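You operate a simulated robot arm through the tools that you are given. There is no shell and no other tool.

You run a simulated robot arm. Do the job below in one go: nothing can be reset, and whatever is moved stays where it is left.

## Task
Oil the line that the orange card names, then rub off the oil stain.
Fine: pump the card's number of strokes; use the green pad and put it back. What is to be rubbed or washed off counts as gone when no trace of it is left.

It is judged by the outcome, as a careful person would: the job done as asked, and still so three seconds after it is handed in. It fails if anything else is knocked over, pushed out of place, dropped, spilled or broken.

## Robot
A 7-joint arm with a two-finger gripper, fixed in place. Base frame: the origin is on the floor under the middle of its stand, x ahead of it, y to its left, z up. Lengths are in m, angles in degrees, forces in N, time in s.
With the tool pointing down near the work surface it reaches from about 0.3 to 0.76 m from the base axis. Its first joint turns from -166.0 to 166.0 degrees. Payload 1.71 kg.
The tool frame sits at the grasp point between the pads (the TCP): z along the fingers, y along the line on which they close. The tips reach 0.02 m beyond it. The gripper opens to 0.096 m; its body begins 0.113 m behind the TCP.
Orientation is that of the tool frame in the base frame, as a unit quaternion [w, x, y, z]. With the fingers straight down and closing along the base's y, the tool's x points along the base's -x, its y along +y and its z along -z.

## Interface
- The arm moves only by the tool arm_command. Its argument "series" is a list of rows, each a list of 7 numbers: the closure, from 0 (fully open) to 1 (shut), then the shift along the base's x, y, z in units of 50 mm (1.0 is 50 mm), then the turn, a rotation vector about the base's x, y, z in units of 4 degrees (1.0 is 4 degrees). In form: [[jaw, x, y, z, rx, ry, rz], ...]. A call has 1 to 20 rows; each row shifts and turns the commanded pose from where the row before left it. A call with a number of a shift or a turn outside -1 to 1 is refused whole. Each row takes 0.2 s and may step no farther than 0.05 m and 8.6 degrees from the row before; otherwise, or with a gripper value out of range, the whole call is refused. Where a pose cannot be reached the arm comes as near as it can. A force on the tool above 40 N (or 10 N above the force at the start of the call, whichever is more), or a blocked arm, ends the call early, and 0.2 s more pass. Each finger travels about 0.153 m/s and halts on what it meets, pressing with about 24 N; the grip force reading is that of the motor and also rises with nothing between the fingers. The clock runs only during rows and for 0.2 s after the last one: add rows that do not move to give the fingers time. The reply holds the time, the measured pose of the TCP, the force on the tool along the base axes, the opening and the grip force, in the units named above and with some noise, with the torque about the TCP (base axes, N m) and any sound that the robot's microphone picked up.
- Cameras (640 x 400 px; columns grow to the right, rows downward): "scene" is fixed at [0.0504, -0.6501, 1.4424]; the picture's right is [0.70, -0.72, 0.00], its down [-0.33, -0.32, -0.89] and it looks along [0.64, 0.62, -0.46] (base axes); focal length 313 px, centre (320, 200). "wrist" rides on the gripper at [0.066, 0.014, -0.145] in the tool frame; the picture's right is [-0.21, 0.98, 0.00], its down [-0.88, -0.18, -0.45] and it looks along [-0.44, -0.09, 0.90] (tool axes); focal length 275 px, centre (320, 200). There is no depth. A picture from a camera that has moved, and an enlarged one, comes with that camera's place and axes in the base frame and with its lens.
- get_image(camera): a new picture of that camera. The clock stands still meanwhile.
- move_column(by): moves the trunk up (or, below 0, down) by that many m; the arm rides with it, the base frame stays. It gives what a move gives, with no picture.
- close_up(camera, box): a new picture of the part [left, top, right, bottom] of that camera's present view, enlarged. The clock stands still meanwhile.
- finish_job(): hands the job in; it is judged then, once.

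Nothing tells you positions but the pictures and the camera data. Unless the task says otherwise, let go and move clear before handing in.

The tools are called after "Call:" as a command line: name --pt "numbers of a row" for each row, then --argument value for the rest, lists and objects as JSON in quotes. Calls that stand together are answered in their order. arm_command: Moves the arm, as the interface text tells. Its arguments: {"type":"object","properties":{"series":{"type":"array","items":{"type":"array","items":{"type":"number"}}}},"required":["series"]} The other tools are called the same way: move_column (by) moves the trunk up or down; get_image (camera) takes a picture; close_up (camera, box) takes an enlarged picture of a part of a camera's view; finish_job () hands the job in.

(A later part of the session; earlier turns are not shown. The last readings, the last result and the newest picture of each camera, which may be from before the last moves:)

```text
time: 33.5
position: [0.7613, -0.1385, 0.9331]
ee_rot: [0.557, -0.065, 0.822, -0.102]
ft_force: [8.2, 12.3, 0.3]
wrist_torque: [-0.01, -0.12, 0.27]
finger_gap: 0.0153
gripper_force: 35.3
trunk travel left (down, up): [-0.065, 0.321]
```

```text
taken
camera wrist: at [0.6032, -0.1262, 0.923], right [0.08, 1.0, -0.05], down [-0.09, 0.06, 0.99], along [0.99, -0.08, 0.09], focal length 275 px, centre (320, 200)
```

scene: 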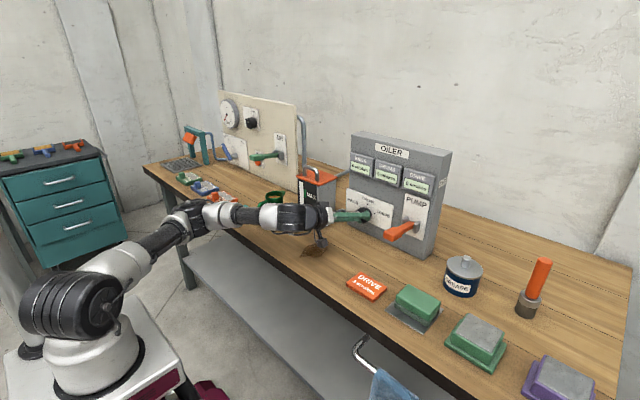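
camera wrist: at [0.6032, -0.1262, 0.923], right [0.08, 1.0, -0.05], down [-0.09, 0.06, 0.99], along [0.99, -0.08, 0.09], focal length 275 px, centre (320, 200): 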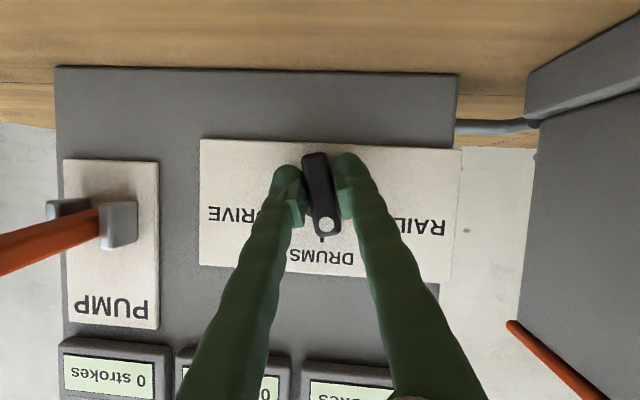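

The pointer is close to DRUMS now (about -13°). I keep turning towards DRIVE.

Call:
arm_command --pt "1 0 0 0 0.75 0 0" --pt "1 0 0 0 0.75 0 0" --pt "1 0 0 0 0.75 0 0" --pt "1 0 0 0 0.75 0 0" --pt "1 0 0 0 0.75 0 0" --pt "1 0 0 0 0.75 0 0" --pt "1 0 0 0 0.75 0 0" --pt "1 0 0 0 0.75 0 0" --pt "1 0 0 0 0.75 0 0" --pt "1 0 0 0 0.75 0 0"

Call:
get_image --camera "wrist"

Call:
get_image --camera "scene"

```text
time: 35.7
position: [0.7606, -0.1382, 0.9332]
ee_rot: [0.554, 0.08, 0.821, 0.115]
ft_force: [5.7, 19.2, -1.9]
wrist_torque: [-0.02, -0.05, 0.3]
finger_gap: 0.0149
gripper_force: 35.3
trunk travel left (down, up): [-0.065, 0.321]
```

```text
taken
camera wrist: at [0.6031, -0.1219, 0.9308], right [0.08, 0.89, 0.46], down [-0.09, -0.45, 0.89], along [0.99, -0.11, 0.04], focal length 275 px, centre (320, 200)
```

wrist: 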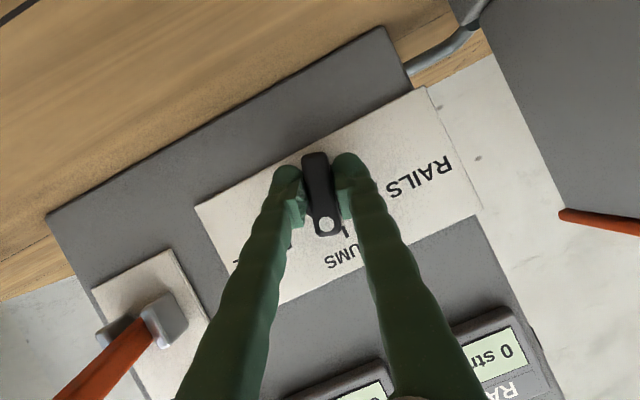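

```text
taken
```

scene: 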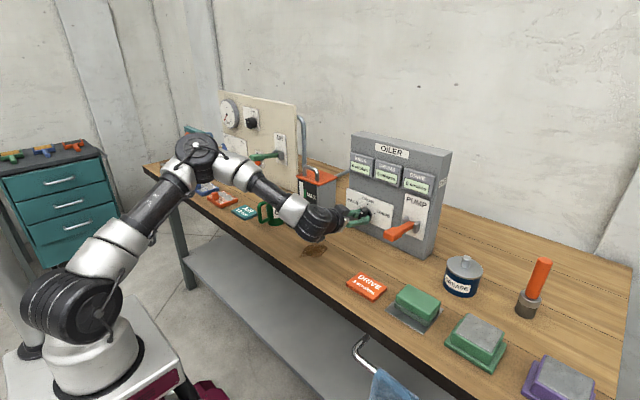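

Now 16° right of DRUMS. A 19 N sideways force is building, so I shift 1.5 mm left and go on.

Call:
arm_command --pt "1 0 0.03 0 0.75 0 0" --pt "1 0 0 0 0.75 0 0" --pt "1 0 0 0 0.75 0 0" --pt "1 0 0 0 0.75 0 0" --pt "1 0 0 0 0.75 0 0" --pt "1 0 0 0 0.75 0 0" --pt "1 0 0 0 0.75 0 0" --pt "1 0 0 0 0.75 0 0" --pt "1 0 0 0 0.75 0 0"

Call:
get_image --camera "wrist"

Call:
get_image --camera "scene"

```text
time: 37.7
position: [0.7614, -0.1373, 0.9343]
ee_rot: [0.521, 0.208, 0.77, 0.303]
ft_force: [8.6, 16.1, 1.9]
wrist_torque: [-0.03, -0.01, 0.28]
finger_gap: 0.0152
gripper_force: 34.9
trunk travel left (down, up): [-0.065, 0.321]
```

```text
taken
camera wrist: at [0.6031, -0.1214, 0.9387], right [0.08, 0.58, 0.81], down [-0.09, -0.8, 0.59], along [0.99, -0.12, -0.01], focal length 275 px, centre (320, 200)
```

wrist: 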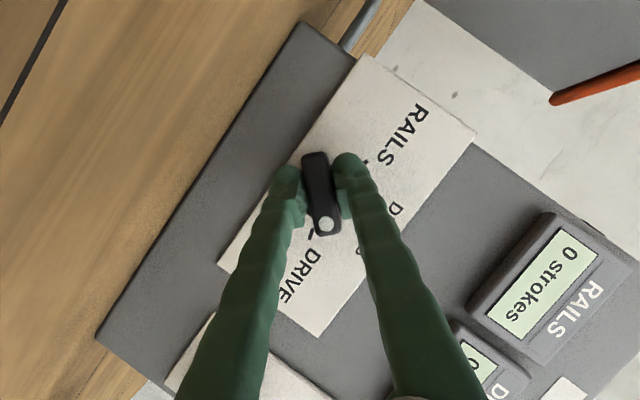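

```text
taken
```

scene: 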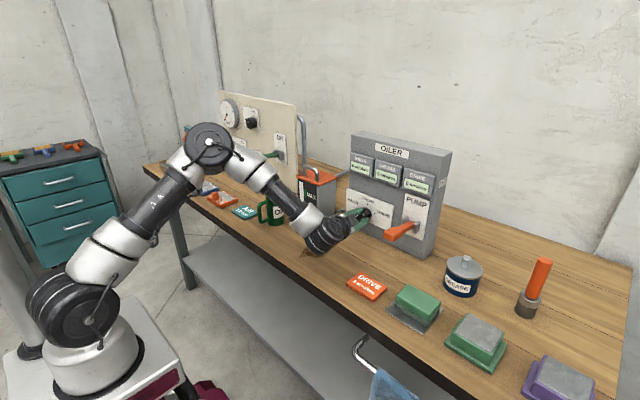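

I'll zoom in to compare the pointer with the DRIVE tick.

Call:
close_up --camera "wrist" --box '[250, 120, 410, 320]'

Call:
close_up --camera "scene" --box '[330, 170, 450, 270]'

```text
2.00 times, centred on (330, 220) of wrist
camera zoom: at [0.6031, -0.1214, 0.9387], right [0.08, 0.58, 0.81], down [-0.09, -0.8, 0.59], along [0.99, -0.12, -0.01], focal length 551 px, centre (300, 160)
```

zoom: 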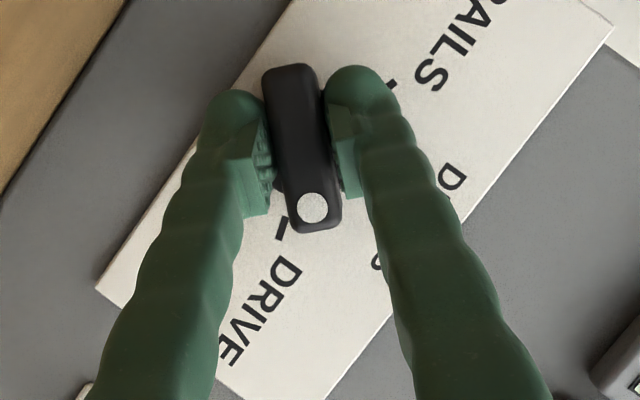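

```text
4.00 times, centred on (390, 220) of scene
camera zoom: at [0.0504, -0.6501, 1.4424], right [0.7, -0.72, 0.0], down [-0.33, -0.32, -0.89], along [0.64, 0.62, -0.46], focal length 1250 px, centre (40, 120)
```

zoom: 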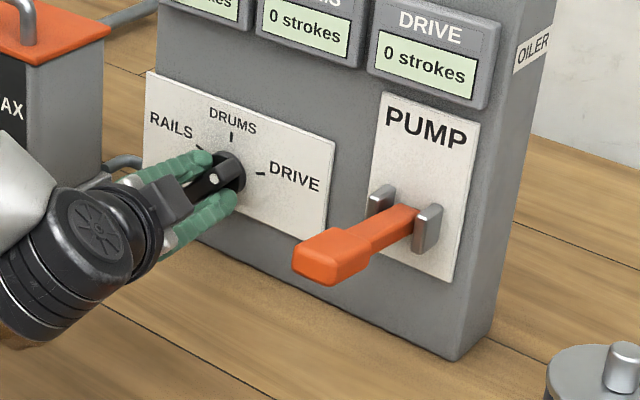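

About 26° remain to the DRIVE tick. I finish the turn.

Call:
arm_command --pt "1 0 0.03 0 0.75 0 0" --pt "1 0 0 0 0.75 0 0" --pt "1 0 0 0 0.75 0 0" --pt "1 0 0 0 0.75 0 0" --pt "1 0 0 0 0.75 0 0" --pt "1 0 0 0 0.75 0 0" --pt "1 0 0 0 0.75 0 0" --pt "1 0 0 0 0.75 0 0" --pt "1 0 0 0 0.75 0 0" --pt "1 0 0 0 0 0 0"

Call:
close_up --camera "wrist" --box '[250, 120, 410, 320]'

Call:
get_image --camera "scene"

```text
time: 39.9
position: [0.762, -0.1373, 0.9348]
ee_rot: [0.458, 0.324, 0.678, 0.475]
ft_force: [13.5, 9.9, 8.6]
wrist_torque: [0.02, -0.15, 0.0]
finger_gap: 0.0152
gripper_force: 35.0
trunk travel left (down, up): [-0.065, 0.321]
```

```text
2.00 times, centred on (330, 220) of wrist
camera zoom: at [0.603, -0.1248, 0.9458], right [0.08, 0.15, 0.98], down [-0.09, -0.98, 0.16], along [0.99, -0.1, -0.07], focal length 551 px, centre (300, 160)
```

zoom: 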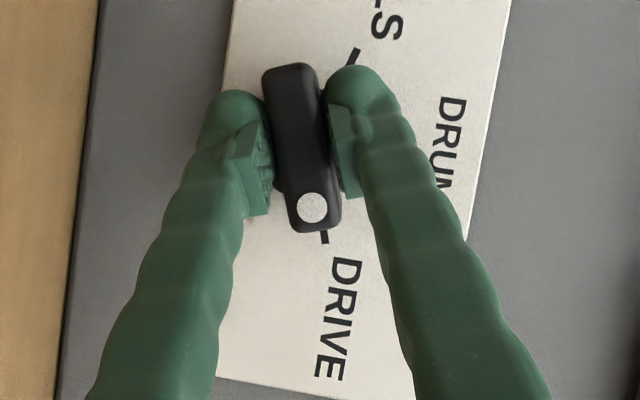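

```text
taken
```

scene: 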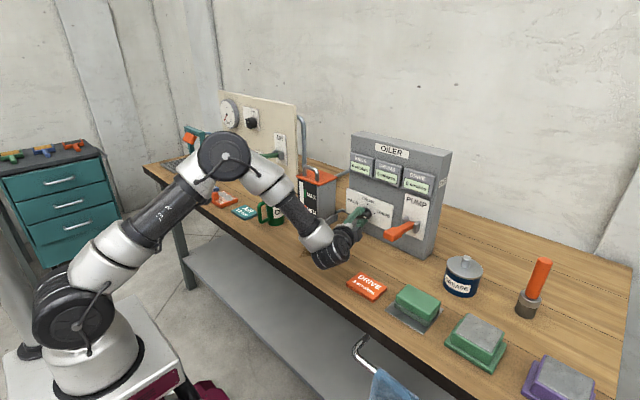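

The pointer lines up with the DRIVE tick. I open the fingers and back straight off.

Call:
arm_command --pt "0.5 0 0 0 0 0 0" --pt "0.45 0 0 0 0 0 0" --pt "0.45 -0.3 0 0 0 0 0" --pt "0.45 -0.5 0 0 0 0 0" --pt "0.45 -0.6 0 0 0 0 0" --pt "0.45 0 0 0 0 0 0"

Call:
get_image --camera "wrist"

Call:
get_image --camera "scene"

```text
time: 41.3
position: [0.6912, -0.138, 0.9349]
ee_rot: [0.458, 0.325, 0.678, 0.474]
ft_force: [0.0, 0.4, 0.5]
wrist_torque: [-0.01, -0.03, -0.03]
finger_gap: 0.0527
gripper_force: 0.2
trunk travel left (down, up): [-0.065, 0.321]
```

```text
taken
camera wrist: at [0.5322, -0.1266, 0.9462], right [0.08, 0.15, 0.98], down [-0.09, -0.98, 0.16], along [0.99, -0.1, -0.07], focal length 275 px, centre (320, 200)
```

wrist: 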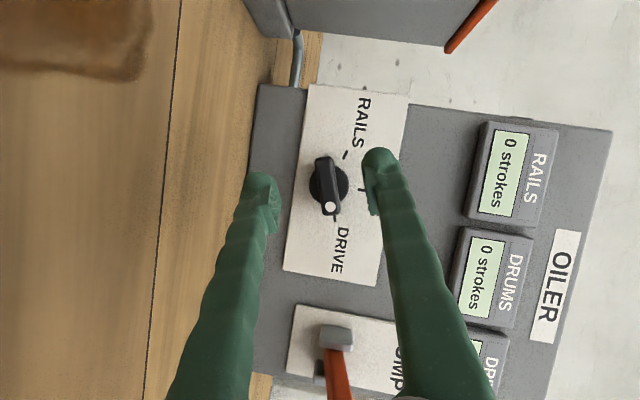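

```text
taken
```

scene: 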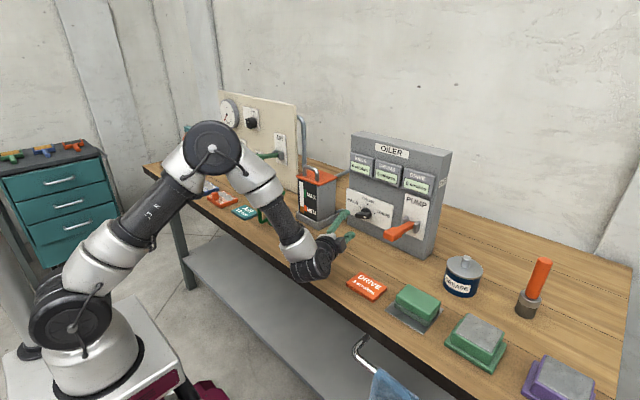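

The selector now stands on DRIVE and nothing else has moved. I'll back away, unroll the wrist and get a good look at the pump lever.

Call:
arm_command --pt "0.45 -0.5 0 0.3 0 0 0" --pt "0.45 -0.5 0 0.3 0 0 0" --pt "0.45 -0.4 0 0.4 -1 0 0" --pt "0.45 -0.4 0 0.4 -1 0 0" --pt "0.45 0 0 0.4 -1 0 0" --pt "0.45 0 0 0.4 -1 0 0" --pt "0.45 0 0 0.4 -1 0 0" --pt "0.45 0 0 0 -1 0 0" --pt "0.45 0 0 0 -1 0 0" --pt "0.45 0 0 0 -1 0 0" --pt "0.45 0 0 0 -1 0 0" --pt "0.45 0 0 0 -1 0 0" --pt "0.45 0 0 0 -1 0 0" --pt "0.45 0 0 0 -1 0 0" --pt "0.45 0 0 0 -1 0 0" --pt "0.45 0 0 0 -1 0 0" --pt "0.45 0 0 0 -1 0 0" --pt "0.45 0 0 0 -1 0 0" --pt "0.45 0 0 0 -1 0 0" --pt "0.45 0 0 0 -0.5 0 0"

Call:
get_image --camera "wrist"

Call:
get_image --camera "scene"

```text
time: 45.5
position: [0.6007, -0.1374, 1.0629]
ee_rot: [0.561, 0.003, 0.828, -0.001]
ft_force: [0.3, 0.4, -0.1]
wrist_torque: [-0.02, 0.01, -0.03]
finger_gap: 0.0527
gripper_force: 0.1
trunk travel left (down, up): [-0.065, 0.321]
```

```text
taken
camera wrist: at [0.4425, -0.1224, 1.0566], right [0.08, 0.98, 0.19], down [-0.09, -0.19, 0.98], along [0.99, -0.1, 0.07], focal length 275 px, centre (320, 200)
```

wrist: 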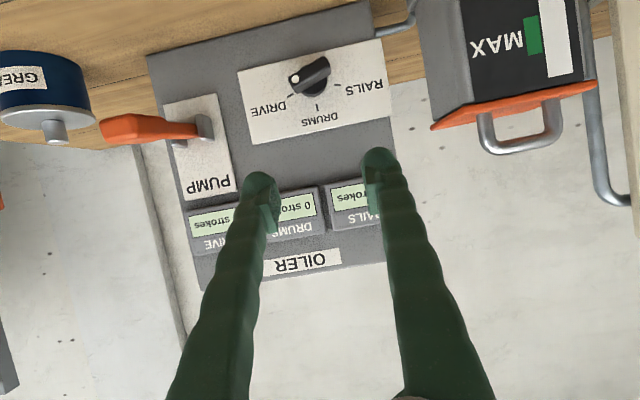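

```text
taken
```

scene: 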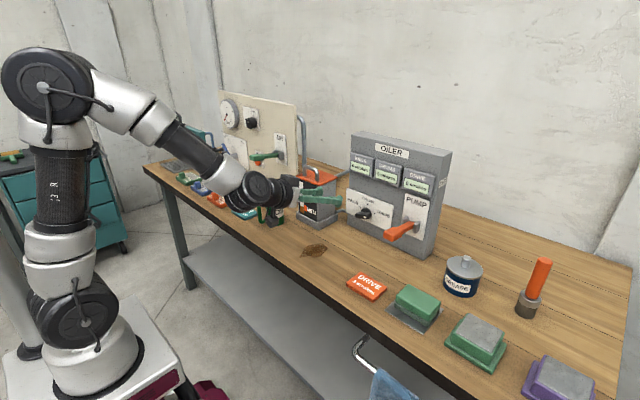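

The knob stays on DRIVE. I'll move right in front of the pump lever for a clean look at it.

Call:
arm_command --pt "0.45 -0.4 -0.6 0.2 0 0 0" --pt "0.45 -0.4 -0.6 0.2 0 0 0" --pt "0.45 -0.2 -0.6 0.2 0 0 0" --pt "0.45 0 -0.6 0 0 0 0" --pt "0.45 0 -0.6 0 0 0 0" --pt "0.45 0 0 0 0 0 0"

Call:
get_image --camera "wrist"

Call:
close_up --camera "scene" --box '[370, 180, 450, 260]'

```text
time: 46.9
position: [0.55, -0.2882, 1.0932]
ee_rot: [0.561, 0.002, 0.828, -0.001]
ft_force: [-0.3, -0.5, 0.7]
wrist_torque: [0.02, -0.03, 0.04]
finger_gap: 0.0528
gripper_force: 0.1
trunk travel left (down, up): [-0.065, 0.321]
```

```text
taken
camera wrist: at [0.3925, -0.2729, 1.0866], right [0.08, 0.98, 0.19], down [-0.09, -0.19, 0.98], along [0.99, -0.1, 0.07], focal length 275 px, centre (320, 200)
```

wrist: 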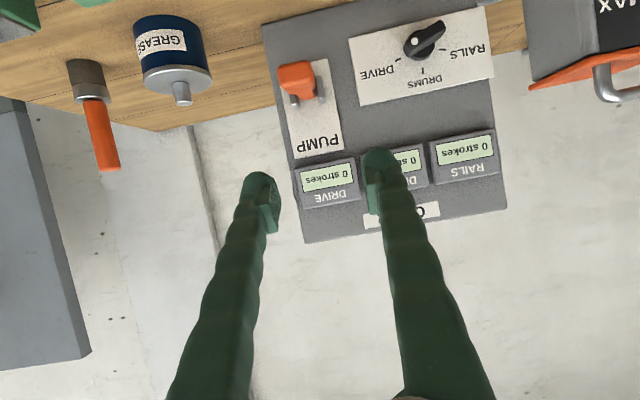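

```text
5.00 times, centred on (410, 220) of scene
camera zoom: at [0.0504, -0.6501, 1.4424], right [0.7, -0.72, 0.0], down [-0.33, -0.32, -0.89], along [0.64, 0.62, -0.46], focal length 1563 px, centre (-130, 100)
```

zoom: 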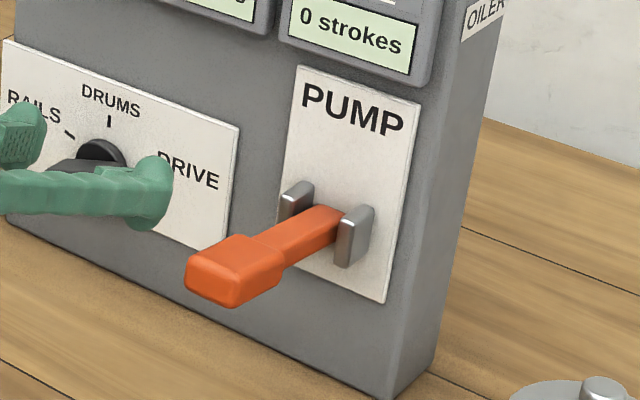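

Call:
close_up --camera "wrist" --box '[260, 40, 360, 170]'

```text
3.08 times, centred on (310, 105) of wrist
camera zoom: at [0.3925, -0.2729, 1.0866], right [0.08, 0.98, 0.19], down [-0.09, -0.19, 0.98], along [0.99, -0.1, 0.07], focal length 847 px, centre (351, 492)
```

zoom: 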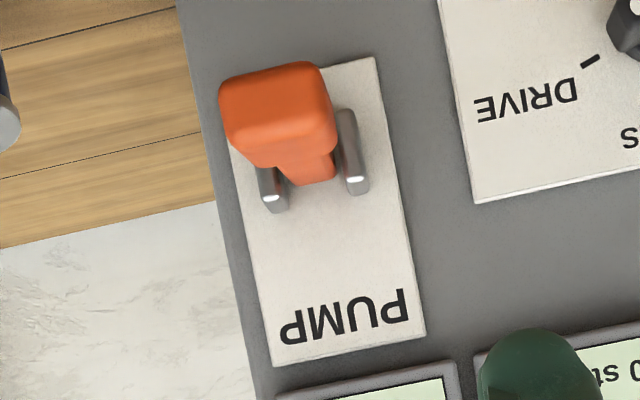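

The lever handle's end is at about (0.673, -0.300, 0.978), pivoting near x 0.785, z 0.963, sitting roughly level. I'll raise the trunk again and point the tool down so I can hold the handle from above.

Call:
move_column --by 0.22

Call:
arm_command --pt "0.27 0 0 0 0 1 0" --pt "0.27 0 0 0 0 1 0" --pt "0.27 0 0 0 0 1 0" --pt "0.27 0 0 0 0 1 0" --pt "0.27 0 0 0 0 1 0" --pt "0.27 0 0 0 0 1 0" --pt "0.27 0 0 0 0 1 0" --pt "0.27 0 0 0 0 1 0" --pt "0.27 0 0 0 0 1 0" --pt "0.27 0 0 0 0 1 0" --pt "0.27 0 0 0 0 1 0" --pt "0.27 0 0 0 0 1 0" --pt "0.27 0 0 0 0 1 0" --pt "0.27 0 0 0 0 1 0" --pt "0.27 0 0 0 0 1 0" --pt "0.27 0 0 0 0 1 0" --pt "0.27 0 0 0 0 1 0" --pt "0.27 0 0 0 0 0 0"

Call:
get_image --camera "scene"

Call:
get_image --camera "wrist"

```text
time: 49.3
position: [0.5502, -0.2874, 1.3135]
ee_rot: [0.561, 0.003, 0.828, -0.001]
ft_force: [-1.1, 1.3, -0.1]
wrist_torque: [0.0, -0.02, 0.0]
finger_gap: 0.0528
gripper_force: 0.0
trunk travel left (down, up): [-0.285, 0.101]
```

```text
time: 53.1
position: [0.5507, -0.287, 1.3132]
ee_rot: [0.002, 0.002, 1.0, -0.002]
ft_force: [0.1, 0.3, 0.4]
wrist_torque: [0.03, 0.0, -0.02]
finger_gap: 0.0701
gripper_force: 0.0
trunk travel left (down, up): [-0.285, 0.101]
```

```text
taken
```

scene: 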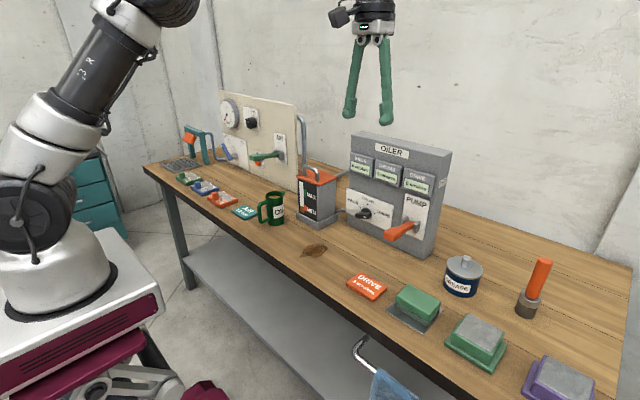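

```text
taken
camera wrist: at [0.486, -0.273, 1.4594], right [0.21, 0.98, 0.0], down [0.87, -0.19, 0.45], along [0.44, -0.1, -0.89], focal length 275 px, centre (320, 200)
```

wrist: 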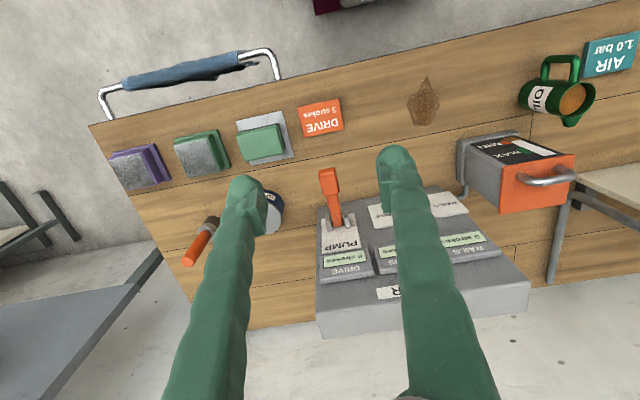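

The tool points straight down again. I move over the lever handle, staying above it, to check alignment.

Call:
arm_command --pt "0.27 0.6 -0.06 -0.7 0 0 0" --pt "0.27 0.6 -0.06 -0.7 0 0 0" --pt "0.27 0.6 -0.06 -0.7 0 0 0" --pt "0.27 0.6 -0.06 -0.7 0 0 0" --pt "0.27 0.5 -0.02 -0.7 0 0 0" --pt "0.27 0 0 -0.7 0 0 0" --pt "0.27 0 0 0 0 0 0"

Call:
get_image --camera "wrist"

Call:
get_image --camera "scene"

```text
time: 54.5
position: [0.6663, -0.2965, 1.1193]
ee_rot: [0.011, 0.002, 1.0, -0.002]
ft_force: [-1.5, -0.1, -0.7]
wrist_torque: [-0.04, -0.11, 0.0]
finger_gap: 0.0701
gripper_force: 0.0
out of reach, approached as far as the arm can: row 4, 5
trunk travel left (down, up): [-0.285, 0.101]
stopped in row 7: the arm was blocked; the commanded pose is now the measured one
```

```text
taken
camera wrist: at [0.5991, -0.2807, 1.2629], right [0.21, 0.98, 0.0], down [0.87, -0.19, 0.47], along [0.45, -0.1, -0.89], focal length 275 px, centre (320, 200)
```

wrist: 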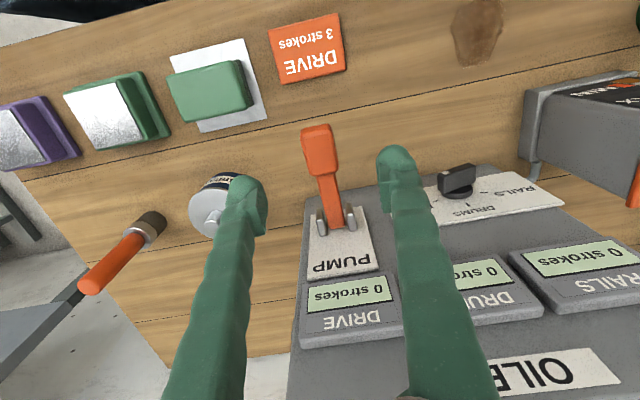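

```text
taken
```

scene: 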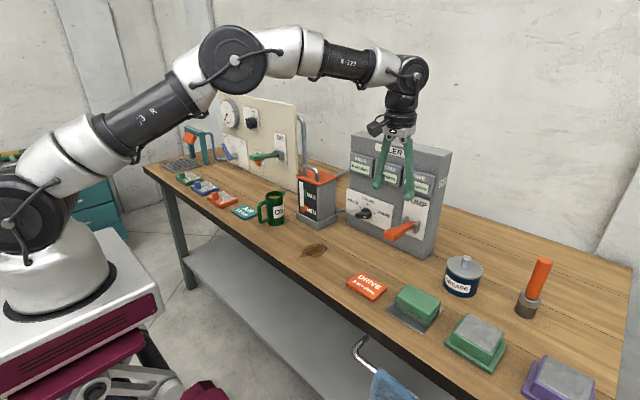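

The call ended early near the arm's outer reach at that height. The lever is centred between the fingers in y; I'll go lower first (still short of the handle) and check reach there.

Call:
arm_command --pt "0.27 -0.1 0 -0.4 0 0 0" --pt "0.27 0 0 -0.4 0 0 0" --pt "0.27 0 0 0 0 0 0"

Call:
get_image --camera "wrist"

```text
time: 54.8
position: [0.6486, -0.2962, 1.1227]
ee_rot: [0.019, 0.002, 1.0, -0.002]
ft_force: [0.0, 0.8, 0.1]
wrist_torque: [-0.02, -0.07, -0.02]
finger_gap: 0.0703
gripper_force: 0.0
trunk travel left (down, up): [-0.285, 0.101]
stopped in row 1: the arm was blocked; the commanded pose is now the measured one
```

```text
taken
camera wrist: at [0.5784, -0.2812, 1.2652], right [0.21, 0.98, 0.0], down [0.86, -0.19, 0.48], along [0.47, -0.1, -0.88], focal length 275 px, centre (320, 200)
```

wrist: 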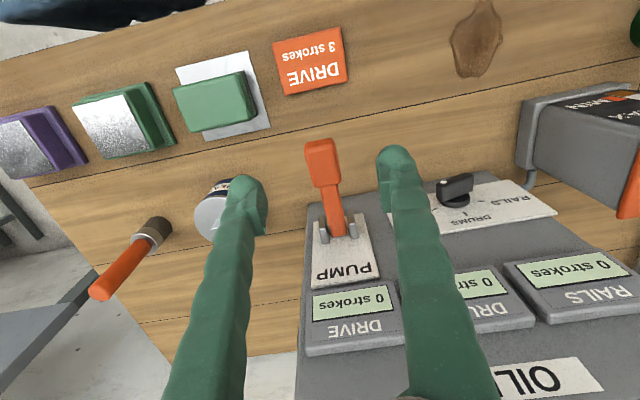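

Going down is blocked here although the tool feels no force, so it seems to be a joint limit. I'll retreat towards the base, descend there, and come forward at the lower height.

Call:
arm_command --pt "0.27 -0.5 0 0.3 0 0 0" --pt "0.27 -0.5 0 0 0 0 0" --pt "0.27 -0.5 0 0 0 0 0" --pt "0.27 0 0 0 0 0 0"

Call:
get_image --camera "scene"

```text
time: 55.8
position: [0.5757, -0.2982, 1.1326]
ee_rot: [0.017, 0.002, 1.0, -0.003]
ft_force: [-0.6, 0.2, -1.4]
wrist_torque: [0.02, 0.03, -0.01]
finger_gap: 0.0701
gripper_force: 0.1
trunk travel left (down, up): [-0.285, 0.101]
```

```text
taken
```

scene: 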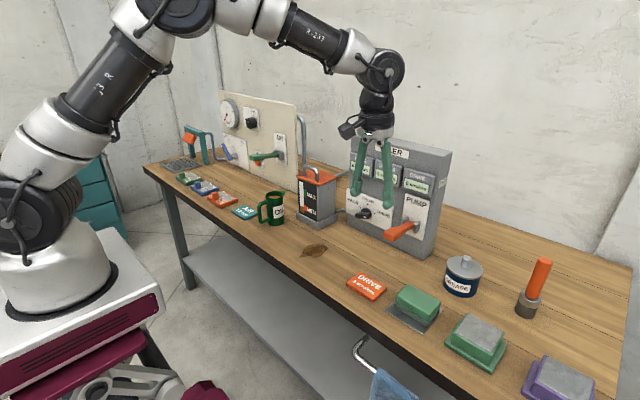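

Call:
arm_command --pt "0.27 0 0 -0.5 0 0 0" --pt "0.27 0 0 -0.5 0 0 0" --pt "0.27 0 0 -0.5 0 0 0" --pt "0.27 0 0 -0.5 0 0 0" --pt "0.27 0 0 0 0 0 0"

Call:
get_image --camera "wrist"

Call:
get_image --camera "scene"

```text
time: 57.0
position: [0.5752, -0.2966, 1.0345]
ee_rot: [0.018, 0.001, 1.0, -0.002]
ft_force: [-0.1, -0.3, 0.8]
wrist_torque: [-0.01, 0.01, -0.02]
finger_gap: 0.07
gripper_force: 0.1
trunk travel left (down, up): [-0.285, 0.101]
```

```text
taken
camera wrist: at [0.5055, -0.2813, 1.1768], right [0.21, 0.98, 0.0], down [0.86, -0.19, 0.48], along [0.47, -0.1, -0.88], focal length 275 px, centre (320, 200)
```

wrist: 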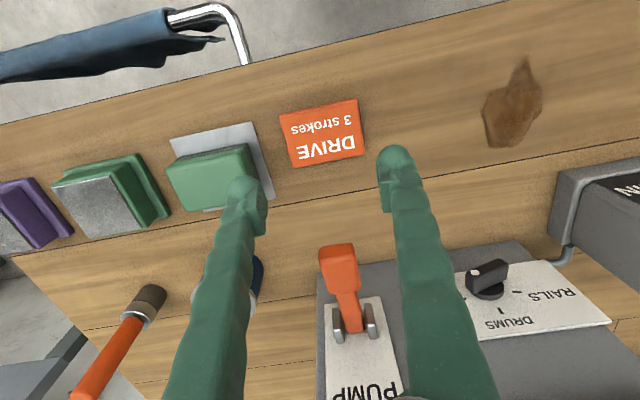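

```text
taken
```

scene: 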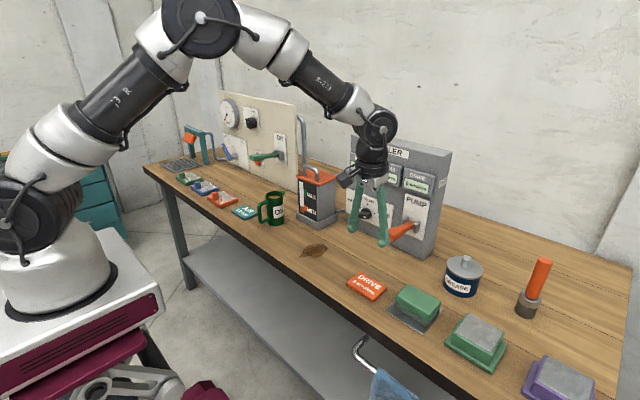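

At this height it moves freely. I come forward over the handle with the tips still above it.

Call:
arm_command --pt "0.27 0.4 -0.02 0 0 0 0" --pt "0.27 0.4 -0.02 0 0 0 0" --pt "0.27 0.4 -0.02 0 0 0 0" --pt "0.27 0.4 0 0 0 0 0" --pt "0.27 0.4 0 0 0 0 0" --pt "0.27 0.3 0 0 0 0 0" --pt "0.27 0 0 0 0 0 0"

Call:
get_image --camera "wrist"

Call:
get_image --camera "scene"

```text
time: 58.5
position: [0.6731, -0.3002, 1.049]
ee_rot: [0.026, 0.003, 1.0, -0.003]
ft_force: [-0.9, 0.0, 0.4]
wrist_torque: [-0.02, -0.14, 0.03]
finger_gap: 0.0698
gripper_force: 0.1
trunk travel left (down, up): [-0.285, 0.101]
stopped in row 7: the arm was blocked; the commanded pose is now the measured one
```

```text
taken
camera wrist: at [0.6024, -0.2856, 1.1905], right [0.21, 0.98, 0.01], down [0.85, -0.19, 0.49], along [0.48, -0.1, -0.87], focal length 275 px, centre (320, 200)
```

wrist: 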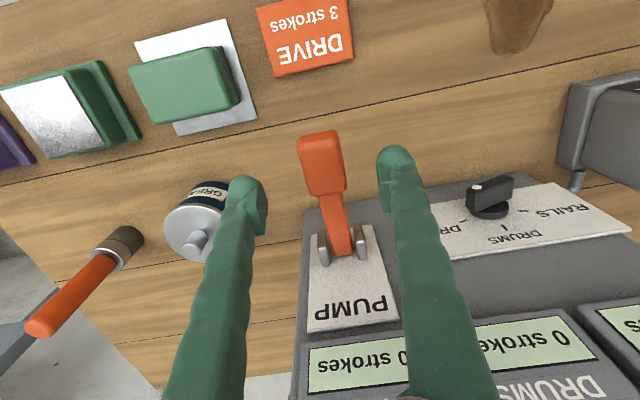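

```text
taken
```

scene: 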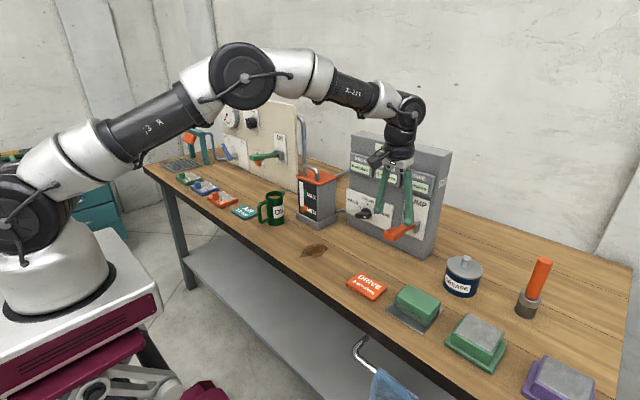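

This is simply the edge of reach with the tool vertical (radius ≈0.74 m). I'll back off a little and tilt the tool forward about 44°, which extends the reach and still lets the fingers straddle the handle.

Call:
arm_command --pt "0.27 -0.6 0 0.2 0 0 0" --pt "0.27 -0.6 0 0.2 0 0 0" --pt "0.27 -0.4 0 0.2 0 -1 0" --pt "0.27 0 0 0 0 -1 0" --pt "0.27 0 0 0 0 -1 0" --pt "0.27 0 0 0 0 -1 0" --pt "0.27 0 0 0 0 -1 0" --pt "0.27 0 0 0 0 -1 0" --pt "0.27 0 0 0 0 -1 0" --pt "0.27 0 0 0 0 -1 0" --pt "0.27 0 0 0 0 -1 0" --pt "0.27 0 0 0 0 -1 0" --pt "0.27 0 0 0 0 0 0"

Call:
get_image --camera "wrist"

Call:
get_image --camera "scene"

```text
time: 61.3
position: [0.5979, -0.2987, 1.0744]
ee_rot: [0.365, 0.002, 0.931, -0.002]
ft_force: [-0.1, 0.2, -0.4]
wrist_torque: [-0.01, 0.01, -0.02]
finger_gap: 0.0702
gripper_force: 0.1
trunk travel left (down, up): [-0.285, 0.101]
```

```text
taken
camera wrist: at [0.4521, -0.2845, 1.1368], right [0.16, 0.98, 0.14], down [0.34, -0.18, 0.92], along [0.93, -0.1, -0.36], focal length 275 px, centre (320, 200)
```

wrist: 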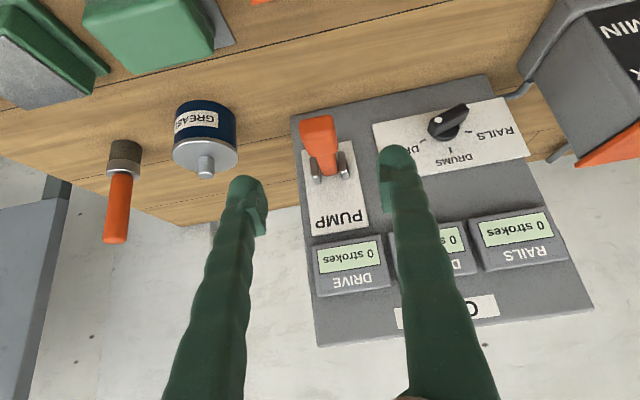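

```text
taken
```

scene: 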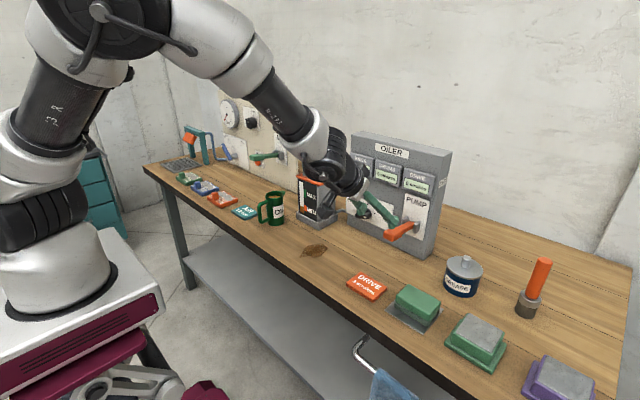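

Reach is comfortable now. I advance along the tool direction towards the handle, stopping short to check.

Call:
arm_command --pt "0.27 0.3 -0.01 -0.3 0 0 0" --pt "0.27 0.3 -0.01 -0.3 0 0 0" --pt "0.27 0.3 -0.01 -0.3 0 0 0" --pt "0.27 0.3 -0.01 -0.3 0 0 0" --pt "0.27 0 0 0 0 0 0"

Call:
get_image --camera "wrist"

Call:
close_up --camera "scene" --box '[340, 160, 480, 270]'

```text
time: 62.5
position: [0.657, -0.3012, 1.0146]
ee_rot: [0.364, 0.002, 0.931, -0.002]
ft_force: [0.7, 0.1, -0.6]
wrist_torque: [0.0, 0.0, -0.02]
finger_gap: 0.07
gripper_force: 0.0
trunk travel left (down, up): [-0.285, 0.101]
```

```text
taken
camera wrist: at [0.5119, -0.2864, 1.0769], right [0.16, 0.98, 0.14], down [0.34, -0.18, 0.92], along [0.93, -0.1, -0.36], focal length 275 px, centre (320, 200)
```

wrist: 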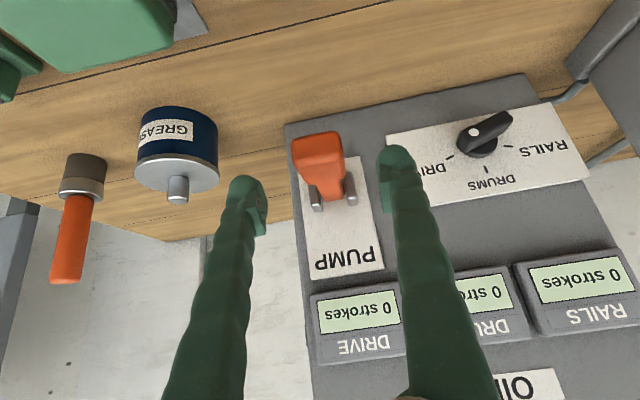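

```text
3.64 times, centred on (410, 215) of scene
camera zoom: at [0.0504, -0.6501, 1.4424], right [0.7, -0.72, 0.0], down [-0.33, -0.32, -0.89], along [0.64, 0.62, -0.46], focal length 1137 px, centre (-7, 146)
```

zoom: 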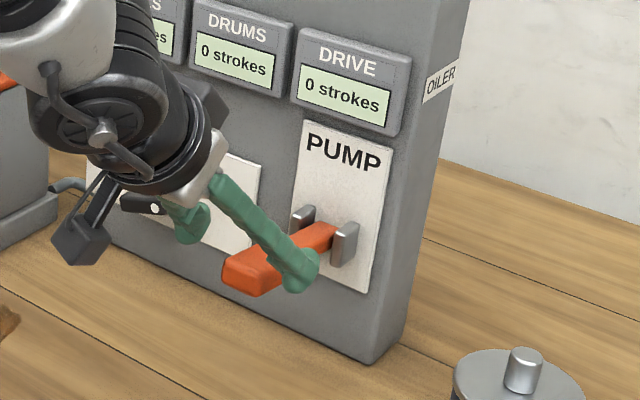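

The handle is centred between the fingers. I advance the last 35 mm and close on it.

Call:
arm_command --pt "0.27 0.25 0 -0.25 0 0 0" --pt "0.27 0.25 0 -0.25 0 0 0" --pt "0.27 0.2 0.01 -0.2 0 0 0" --pt "0.27 0 0 0 0 0 0"

Call:
get_image --camera "wrist"

Call:
close_up --camera "scene" --box '[340, 160, 480, 270]'

```text
time: 63.5
position: [0.693, -0.2997, 0.9808]
ee_rot: [0.366, 0.002, 0.931, -0.003]
ft_force: [-0.4, 0.0, 0.1]
wrist_torque: [-0.02, -0.03, 0.01]
finger_gap: 0.0701
gripper_force: 0.1
trunk travel left (down, up): [-0.285, 0.101]
```

```text
taken
camera wrist: at [0.5463, -0.286, 1.0421], right [0.16, 0.98, 0.14], down [0.34, -0.18, 0.92], along [0.93, -0.1, -0.36], focal length 275 px, centre (320, 200)
```

wrist: 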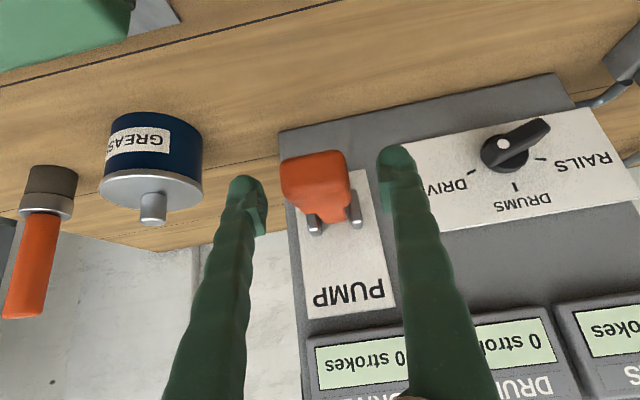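

```text
3.64 times, centred on (410, 215) of scene
camera zoom: at [0.0504, -0.6501, 1.4424], right [0.7, -0.72, 0.0], down [-0.33, -0.32, -0.89], along [0.64, 0.62, -0.46], focal length 1137 px, centre (-7, 146)
```

zoom: 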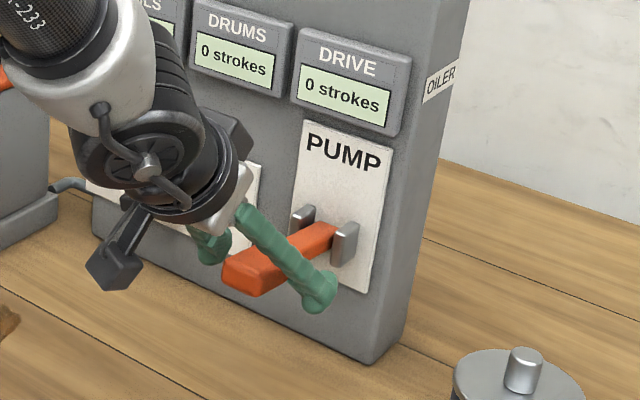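

The fingers straddle the handle. Closing.

Call:
arm_command --pt "0.5 0 0 0 0 0 0" --pt "0.7 0 0 0 0 0 0" --pt "0.85 0 0 0 0 0 0" --pt "0.85 0 0 0 0 0 0"

Call:
get_image --camera "wrist"

```text
time: 64.5
position: [0.6914, -0.3013, 0.9806]
ee_rot: [0.365, 0.001, 0.931, -0.001]
ft_force: [-0.1, 2.6, -0.6]
wrist_torque: [0.21, -0.08, 0.32]
finger_gap: 0.0332
gripper_force: 35.0
trunk travel left (down, up): [-0.285, 0.101]
```

```text
taken
camera wrist: at [0.5464, -0.2856, 1.042], right [0.15, 0.98, 0.14], down [0.34, -0.18, 0.92], along [0.93, -0.1, -0.36], focal length 275 px, centre (320, 200)
```

wrist: 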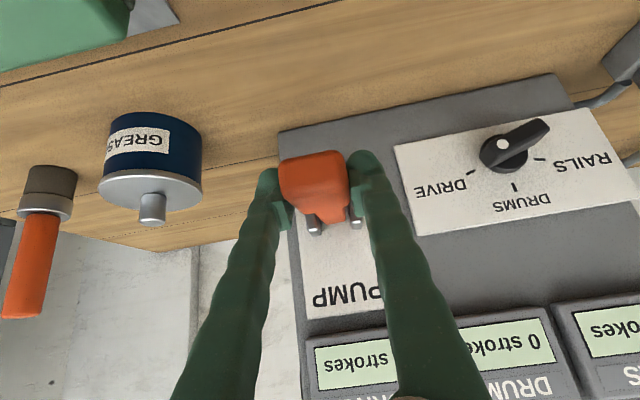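

The handle is held (33 mm wide). I start the downstroke along its arc in small steps, watching force and any sound.

Call:
arm_command --pt "0.85 -0.014 0 -0.17 0 0 0" --pt "0.85 -0.014 0 -0.18 0 0 0" --pt "0.85 0.014 0 -0.17 0 0 0" --pt "0.85 0.014 0 -0.16 0 0 0" --pt "0.85 0 0 0 0 0 0"

Call:
close_up --camera "scene" --box '[340, 160, 480, 270]'

```text
time: 65.7
position: [0.6913, -0.3005, 0.9477]
ee_rot: [0.365, 0.002, 0.931, -0.002]
ft_force: [2.8, 3.4, 12.7]
wrist_torque: [-0.01, -0.77, 0.14]
finger_gap: 0.0333
gripper_force: 35.4
trunk travel left (down, up): [-0.285, 0.101]
```

```text
3.64 times, centred on (410, 215) of scene
camera zoom: at [0.0504, -0.6501, 1.4424], right [0.7, -0.72, 0.0], down [-0.33, -0.32, -0.89], along [0.64, 0.62, -0.46], focal length 1137 px, centre (-7, 146)
```

zoom: 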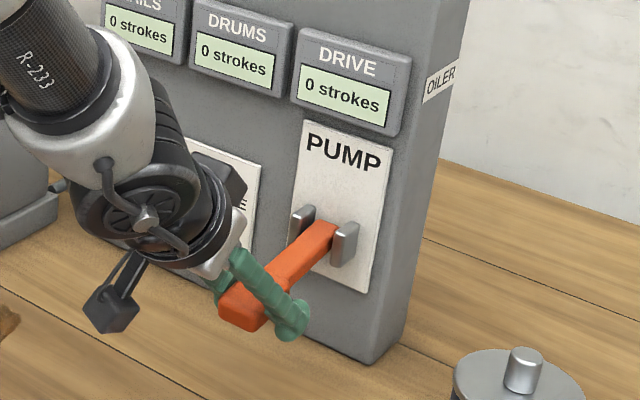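

The lever is moving with about 13 N resistance. I continue down the arc.

Call:
arm_command --pt "0.85 0.04 0 -0.16 0 0 0" --pt "0.85 0.046 0 -0.16 0 0 0" --pt "0.85 0.06 0 -0.15 0 0 0" --pt "0.85 0.08 0 -0.15 0 0 0" --pt "0.85 0 0 0 0 0 0"

Call:
close_up --camera "scene" --box '[340, 160, 480, 270]'

```text
time: 66.9
position: [0.6988, -0.3, 0.9159]
ee_rot: [0.365, 0.002, 0.931, -0.001]
ft_force: [-20.6, 6.5, 15.3]
wrist_torque: [-0.13, 0.24, -0.01]
finger_gap: 0.0325
gripper_force: 34.7
trunk travel left (down, up): [-0.285, 0.101]
```

```text
3.64 times, centred on (410, 215) of scene
camera zoom: at [0.0504, -0.6501, 1.4424], right [0.7, -0.72, 0.0], down [-0.33, -0.32, -0.89], along [0.64, 0.62, -0.46], focal length 1137 px, centre (-7, 146)
```

zoom: 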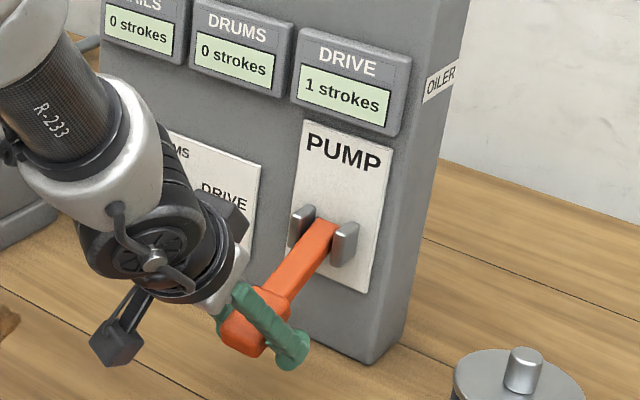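

DRIVE shows 1 stroke, so the pump is drawing oil and counting. I bring the lever back up along the same arc to its rest.

Call:
arm_command --pt "0.85 -0.08 0 0.15 0 0 0" --pt "0.85 -0.06 0 0.15 0 0 0" --pt "0.85 -0.03 0 0.16 0 0 0" --pt "0.85 -0.02 0 0.16 0 0 0" --pt "0.85 0 0 0.17 0 0 0" --pt "0.85 0 0 0.17 0 0 0" --pt "0.85 0.014 0 0.17 0 0 0" --pt "0.85 0.014 0 0.17 0 0 0" --pt "0.85 0 0 0 0 0 0"

Call:
close_up --camera "scene" --box '[340, 160, 480, 270]'

```text
time: 68.9
position: [0.6958, -0.3007, 0.9768]
ee_rot: [0.362, 0.002, 0.932, 0.0]
ft_force: [2.4, 8.0, -29.0]
wrist_torque: [0.12, -0.06, 0.28]
finger_gap: 0.033
gripper_force: 35.3
trunk travel left (down, up): [-0.285, 0.101]
```

```text
3.64 times, centred on (410, 215) of scene
camera zoom: at [0.0504, -0.6501, 1.4424], right [0.7, -0.72, 0.0], down [-0.33, -0.32, -0.89], along [0.64, 0.62, -0.46], focal length 1137 px, centre (-7, 146)
```

zoom: 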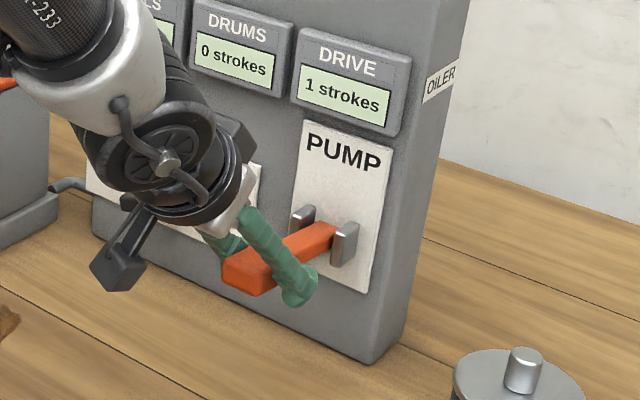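

The lever is at its top stop. A quick check of the tank level, then the second stroke.

Call:
close_up --camera "scene" --box '[280, 150, 360, 240]'

Call:
arm_command --pt "0.85 0 0 -0.17 0 0 0" --pt "0.85 0 0 -0.17 0 0 0" --pt "0.85 0 0 -0.17 0 0 0" --pt "0.85 0 0 -0.17 0 0 0" --pt "0.85 0.02 0 -0.16 0 0 0" --pt "0.85 0.03 0 -0.16 0 0 0" --pt "0.85 0.05 0 -0.15 0 0 0" --pt "0.85 0.07 0 -0.12 0 0 0" --pt "0.85 0 0 0 0 0 0"

Call:
close_up --camera "scene" --box '[340, 160, 480, 270]'

```text
4.44 times, centred on (320, 195) of scene
camera zoom: at [0.0504, -0.6501, 1.4424], right [0.7, -0.72, 0.0], down [-0.33, -0.32, -0.89], along [0.64, 0.62, -0.46], focal length 1389 px, centre (320, 222)
```

zoom: 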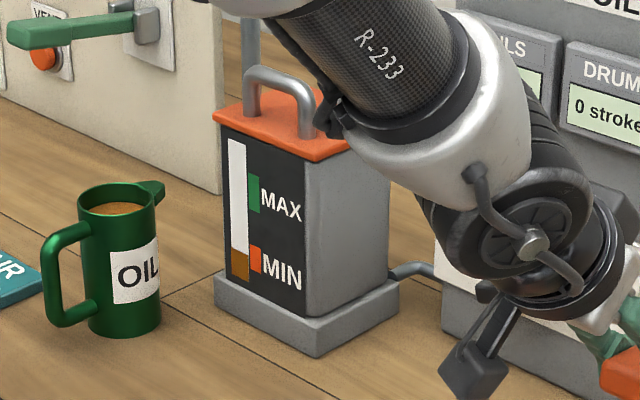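

```text
time: 70.9
position: [0.7007, -0.2998, 0.9166]
ee_rot: [0.364, 0.001, 0.932, 0.0]
ft_force: [-10.6, 7.4, 14.7]
wrist_torque: [-0.14, -1.09, -0.08]
finger_gap: 0.0328
gripper_force: 35.7
trunk travel left (down, up): [-0.285, 0.101]
```

```text
3.64 times, centred on (410, 215) of scene
camera zoom: at [0.0504, -0.6501, 1.4424], right [0.7, -0.72, 0.0], down [-0.33, -0.32, -0.89], along [0.64, 0.62, -0.46], focal length 1137 px, centre (-7, 146)
```

zoom: 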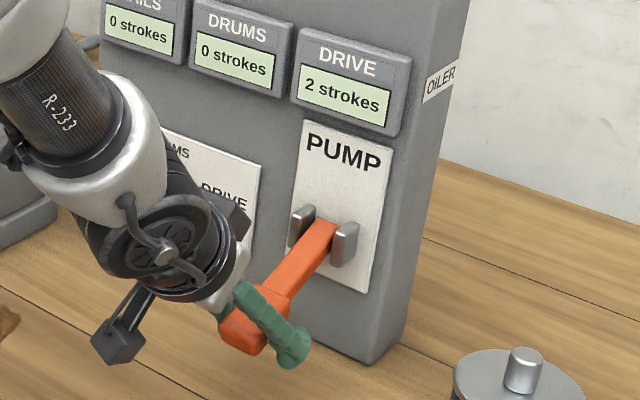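

Two strokes. Back up to the top and then the third stroke.

Call:
arm_command --pt "0.85 -0.07 0 0.14 0 0 0" --pt "0.85 -0.05 0 0.15 0 0 0" --pt "0.85 -0.03 0 0.16 0 0 0" --pt "0.85 -0.02 0 0.16 0 0 0" --pt "0.85 0 0 0.16 0 0 0" --pt "0.85 0 0 0.17 0 0 0" --pt "0.85 0 0 0.17 0 0 0" --pt "0.85 0 0 0.14 0 0 0" --pt "0.85 0 0 0 0 0 0"

Call:
close_up --camera "scene" --box '[340, 160, 480, 270]'

```text
time: 72.9
position: [0.6955, -0.3008, 0.9743]
ee_rot: [0.362, 0.002, 0.932, 0.0]
ft_force: [3.0, 6.4, -29.0]
wrist_torque: [0.11, 0.02, 0.3]
finger_gap: 0.0334
gripper_force: 35.1
trunk travel left (down, up): [-0.285, 0.101]
```

```text
3.64 times, centred on (410, 215) of scene
camera zoom: at [0.0504, -0.6501, 1.4424], right [0.7, -0.72, 0.0], down [-0.33, -0.32, -0.89], along [0.64, 0.62, -0.46], focal length 1137 px, centre (-7, 146)
```

zoom: 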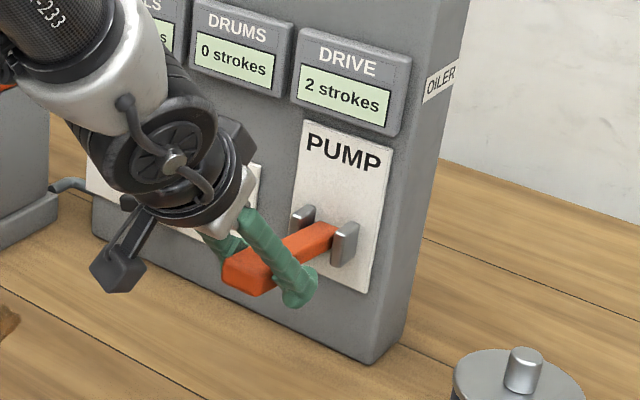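

Lever at the top stop again, display at 2. Third and last downstroke.

Call:
arm_command --pt "0.85 0 0 -0.16 0 0 0" --pt "0.85 0 0 -0.17 0 0 0" --pt "0.85 0 0 -0.17 0 0 0" --pt "0.85 0 0 -0.16 0 0 0" --pt "0.85 0.02 0 -0.16 0 0 0" --pt "0.85 0.03 0 -0.16 0 0 0" --pt "0.85 0.05 0 -0.15 0 0 0" --pt "0.85 0.07 0 -0.1 0 0 0" --pt "0.85 0 0 0 0 0 0"

Call:
close_up --camera "scene" --box '[340, 160, 480, 270]'

```text
time: 74.9
position: [0.7007, -0.2998, 0.9172]
ee_rot: [0.364, 0.001, 0.931, -0.002]
ft_force: [-11.9, 10.6, 13.9]
wrist_torque: [-0.22, -1.08, -0.17]
finger_gap: 0.0328
gripper_force: 34.9
trunk travel left (down, up): [-0.285, 0.101]
```

```text
3.64 times, centred on (410, 215) of scene
camera zoom: at [0.0504, -0.6501, 1.4424], right [0.7, -0.72, 0.0], down [-0.33, -0.32, -0.89], along [0.64, 0.62, -0.46], focal length 1137 px, centre (-7, 146)
```

zoom: 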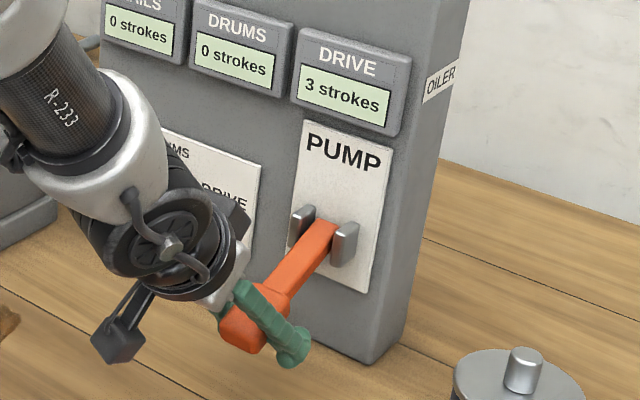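

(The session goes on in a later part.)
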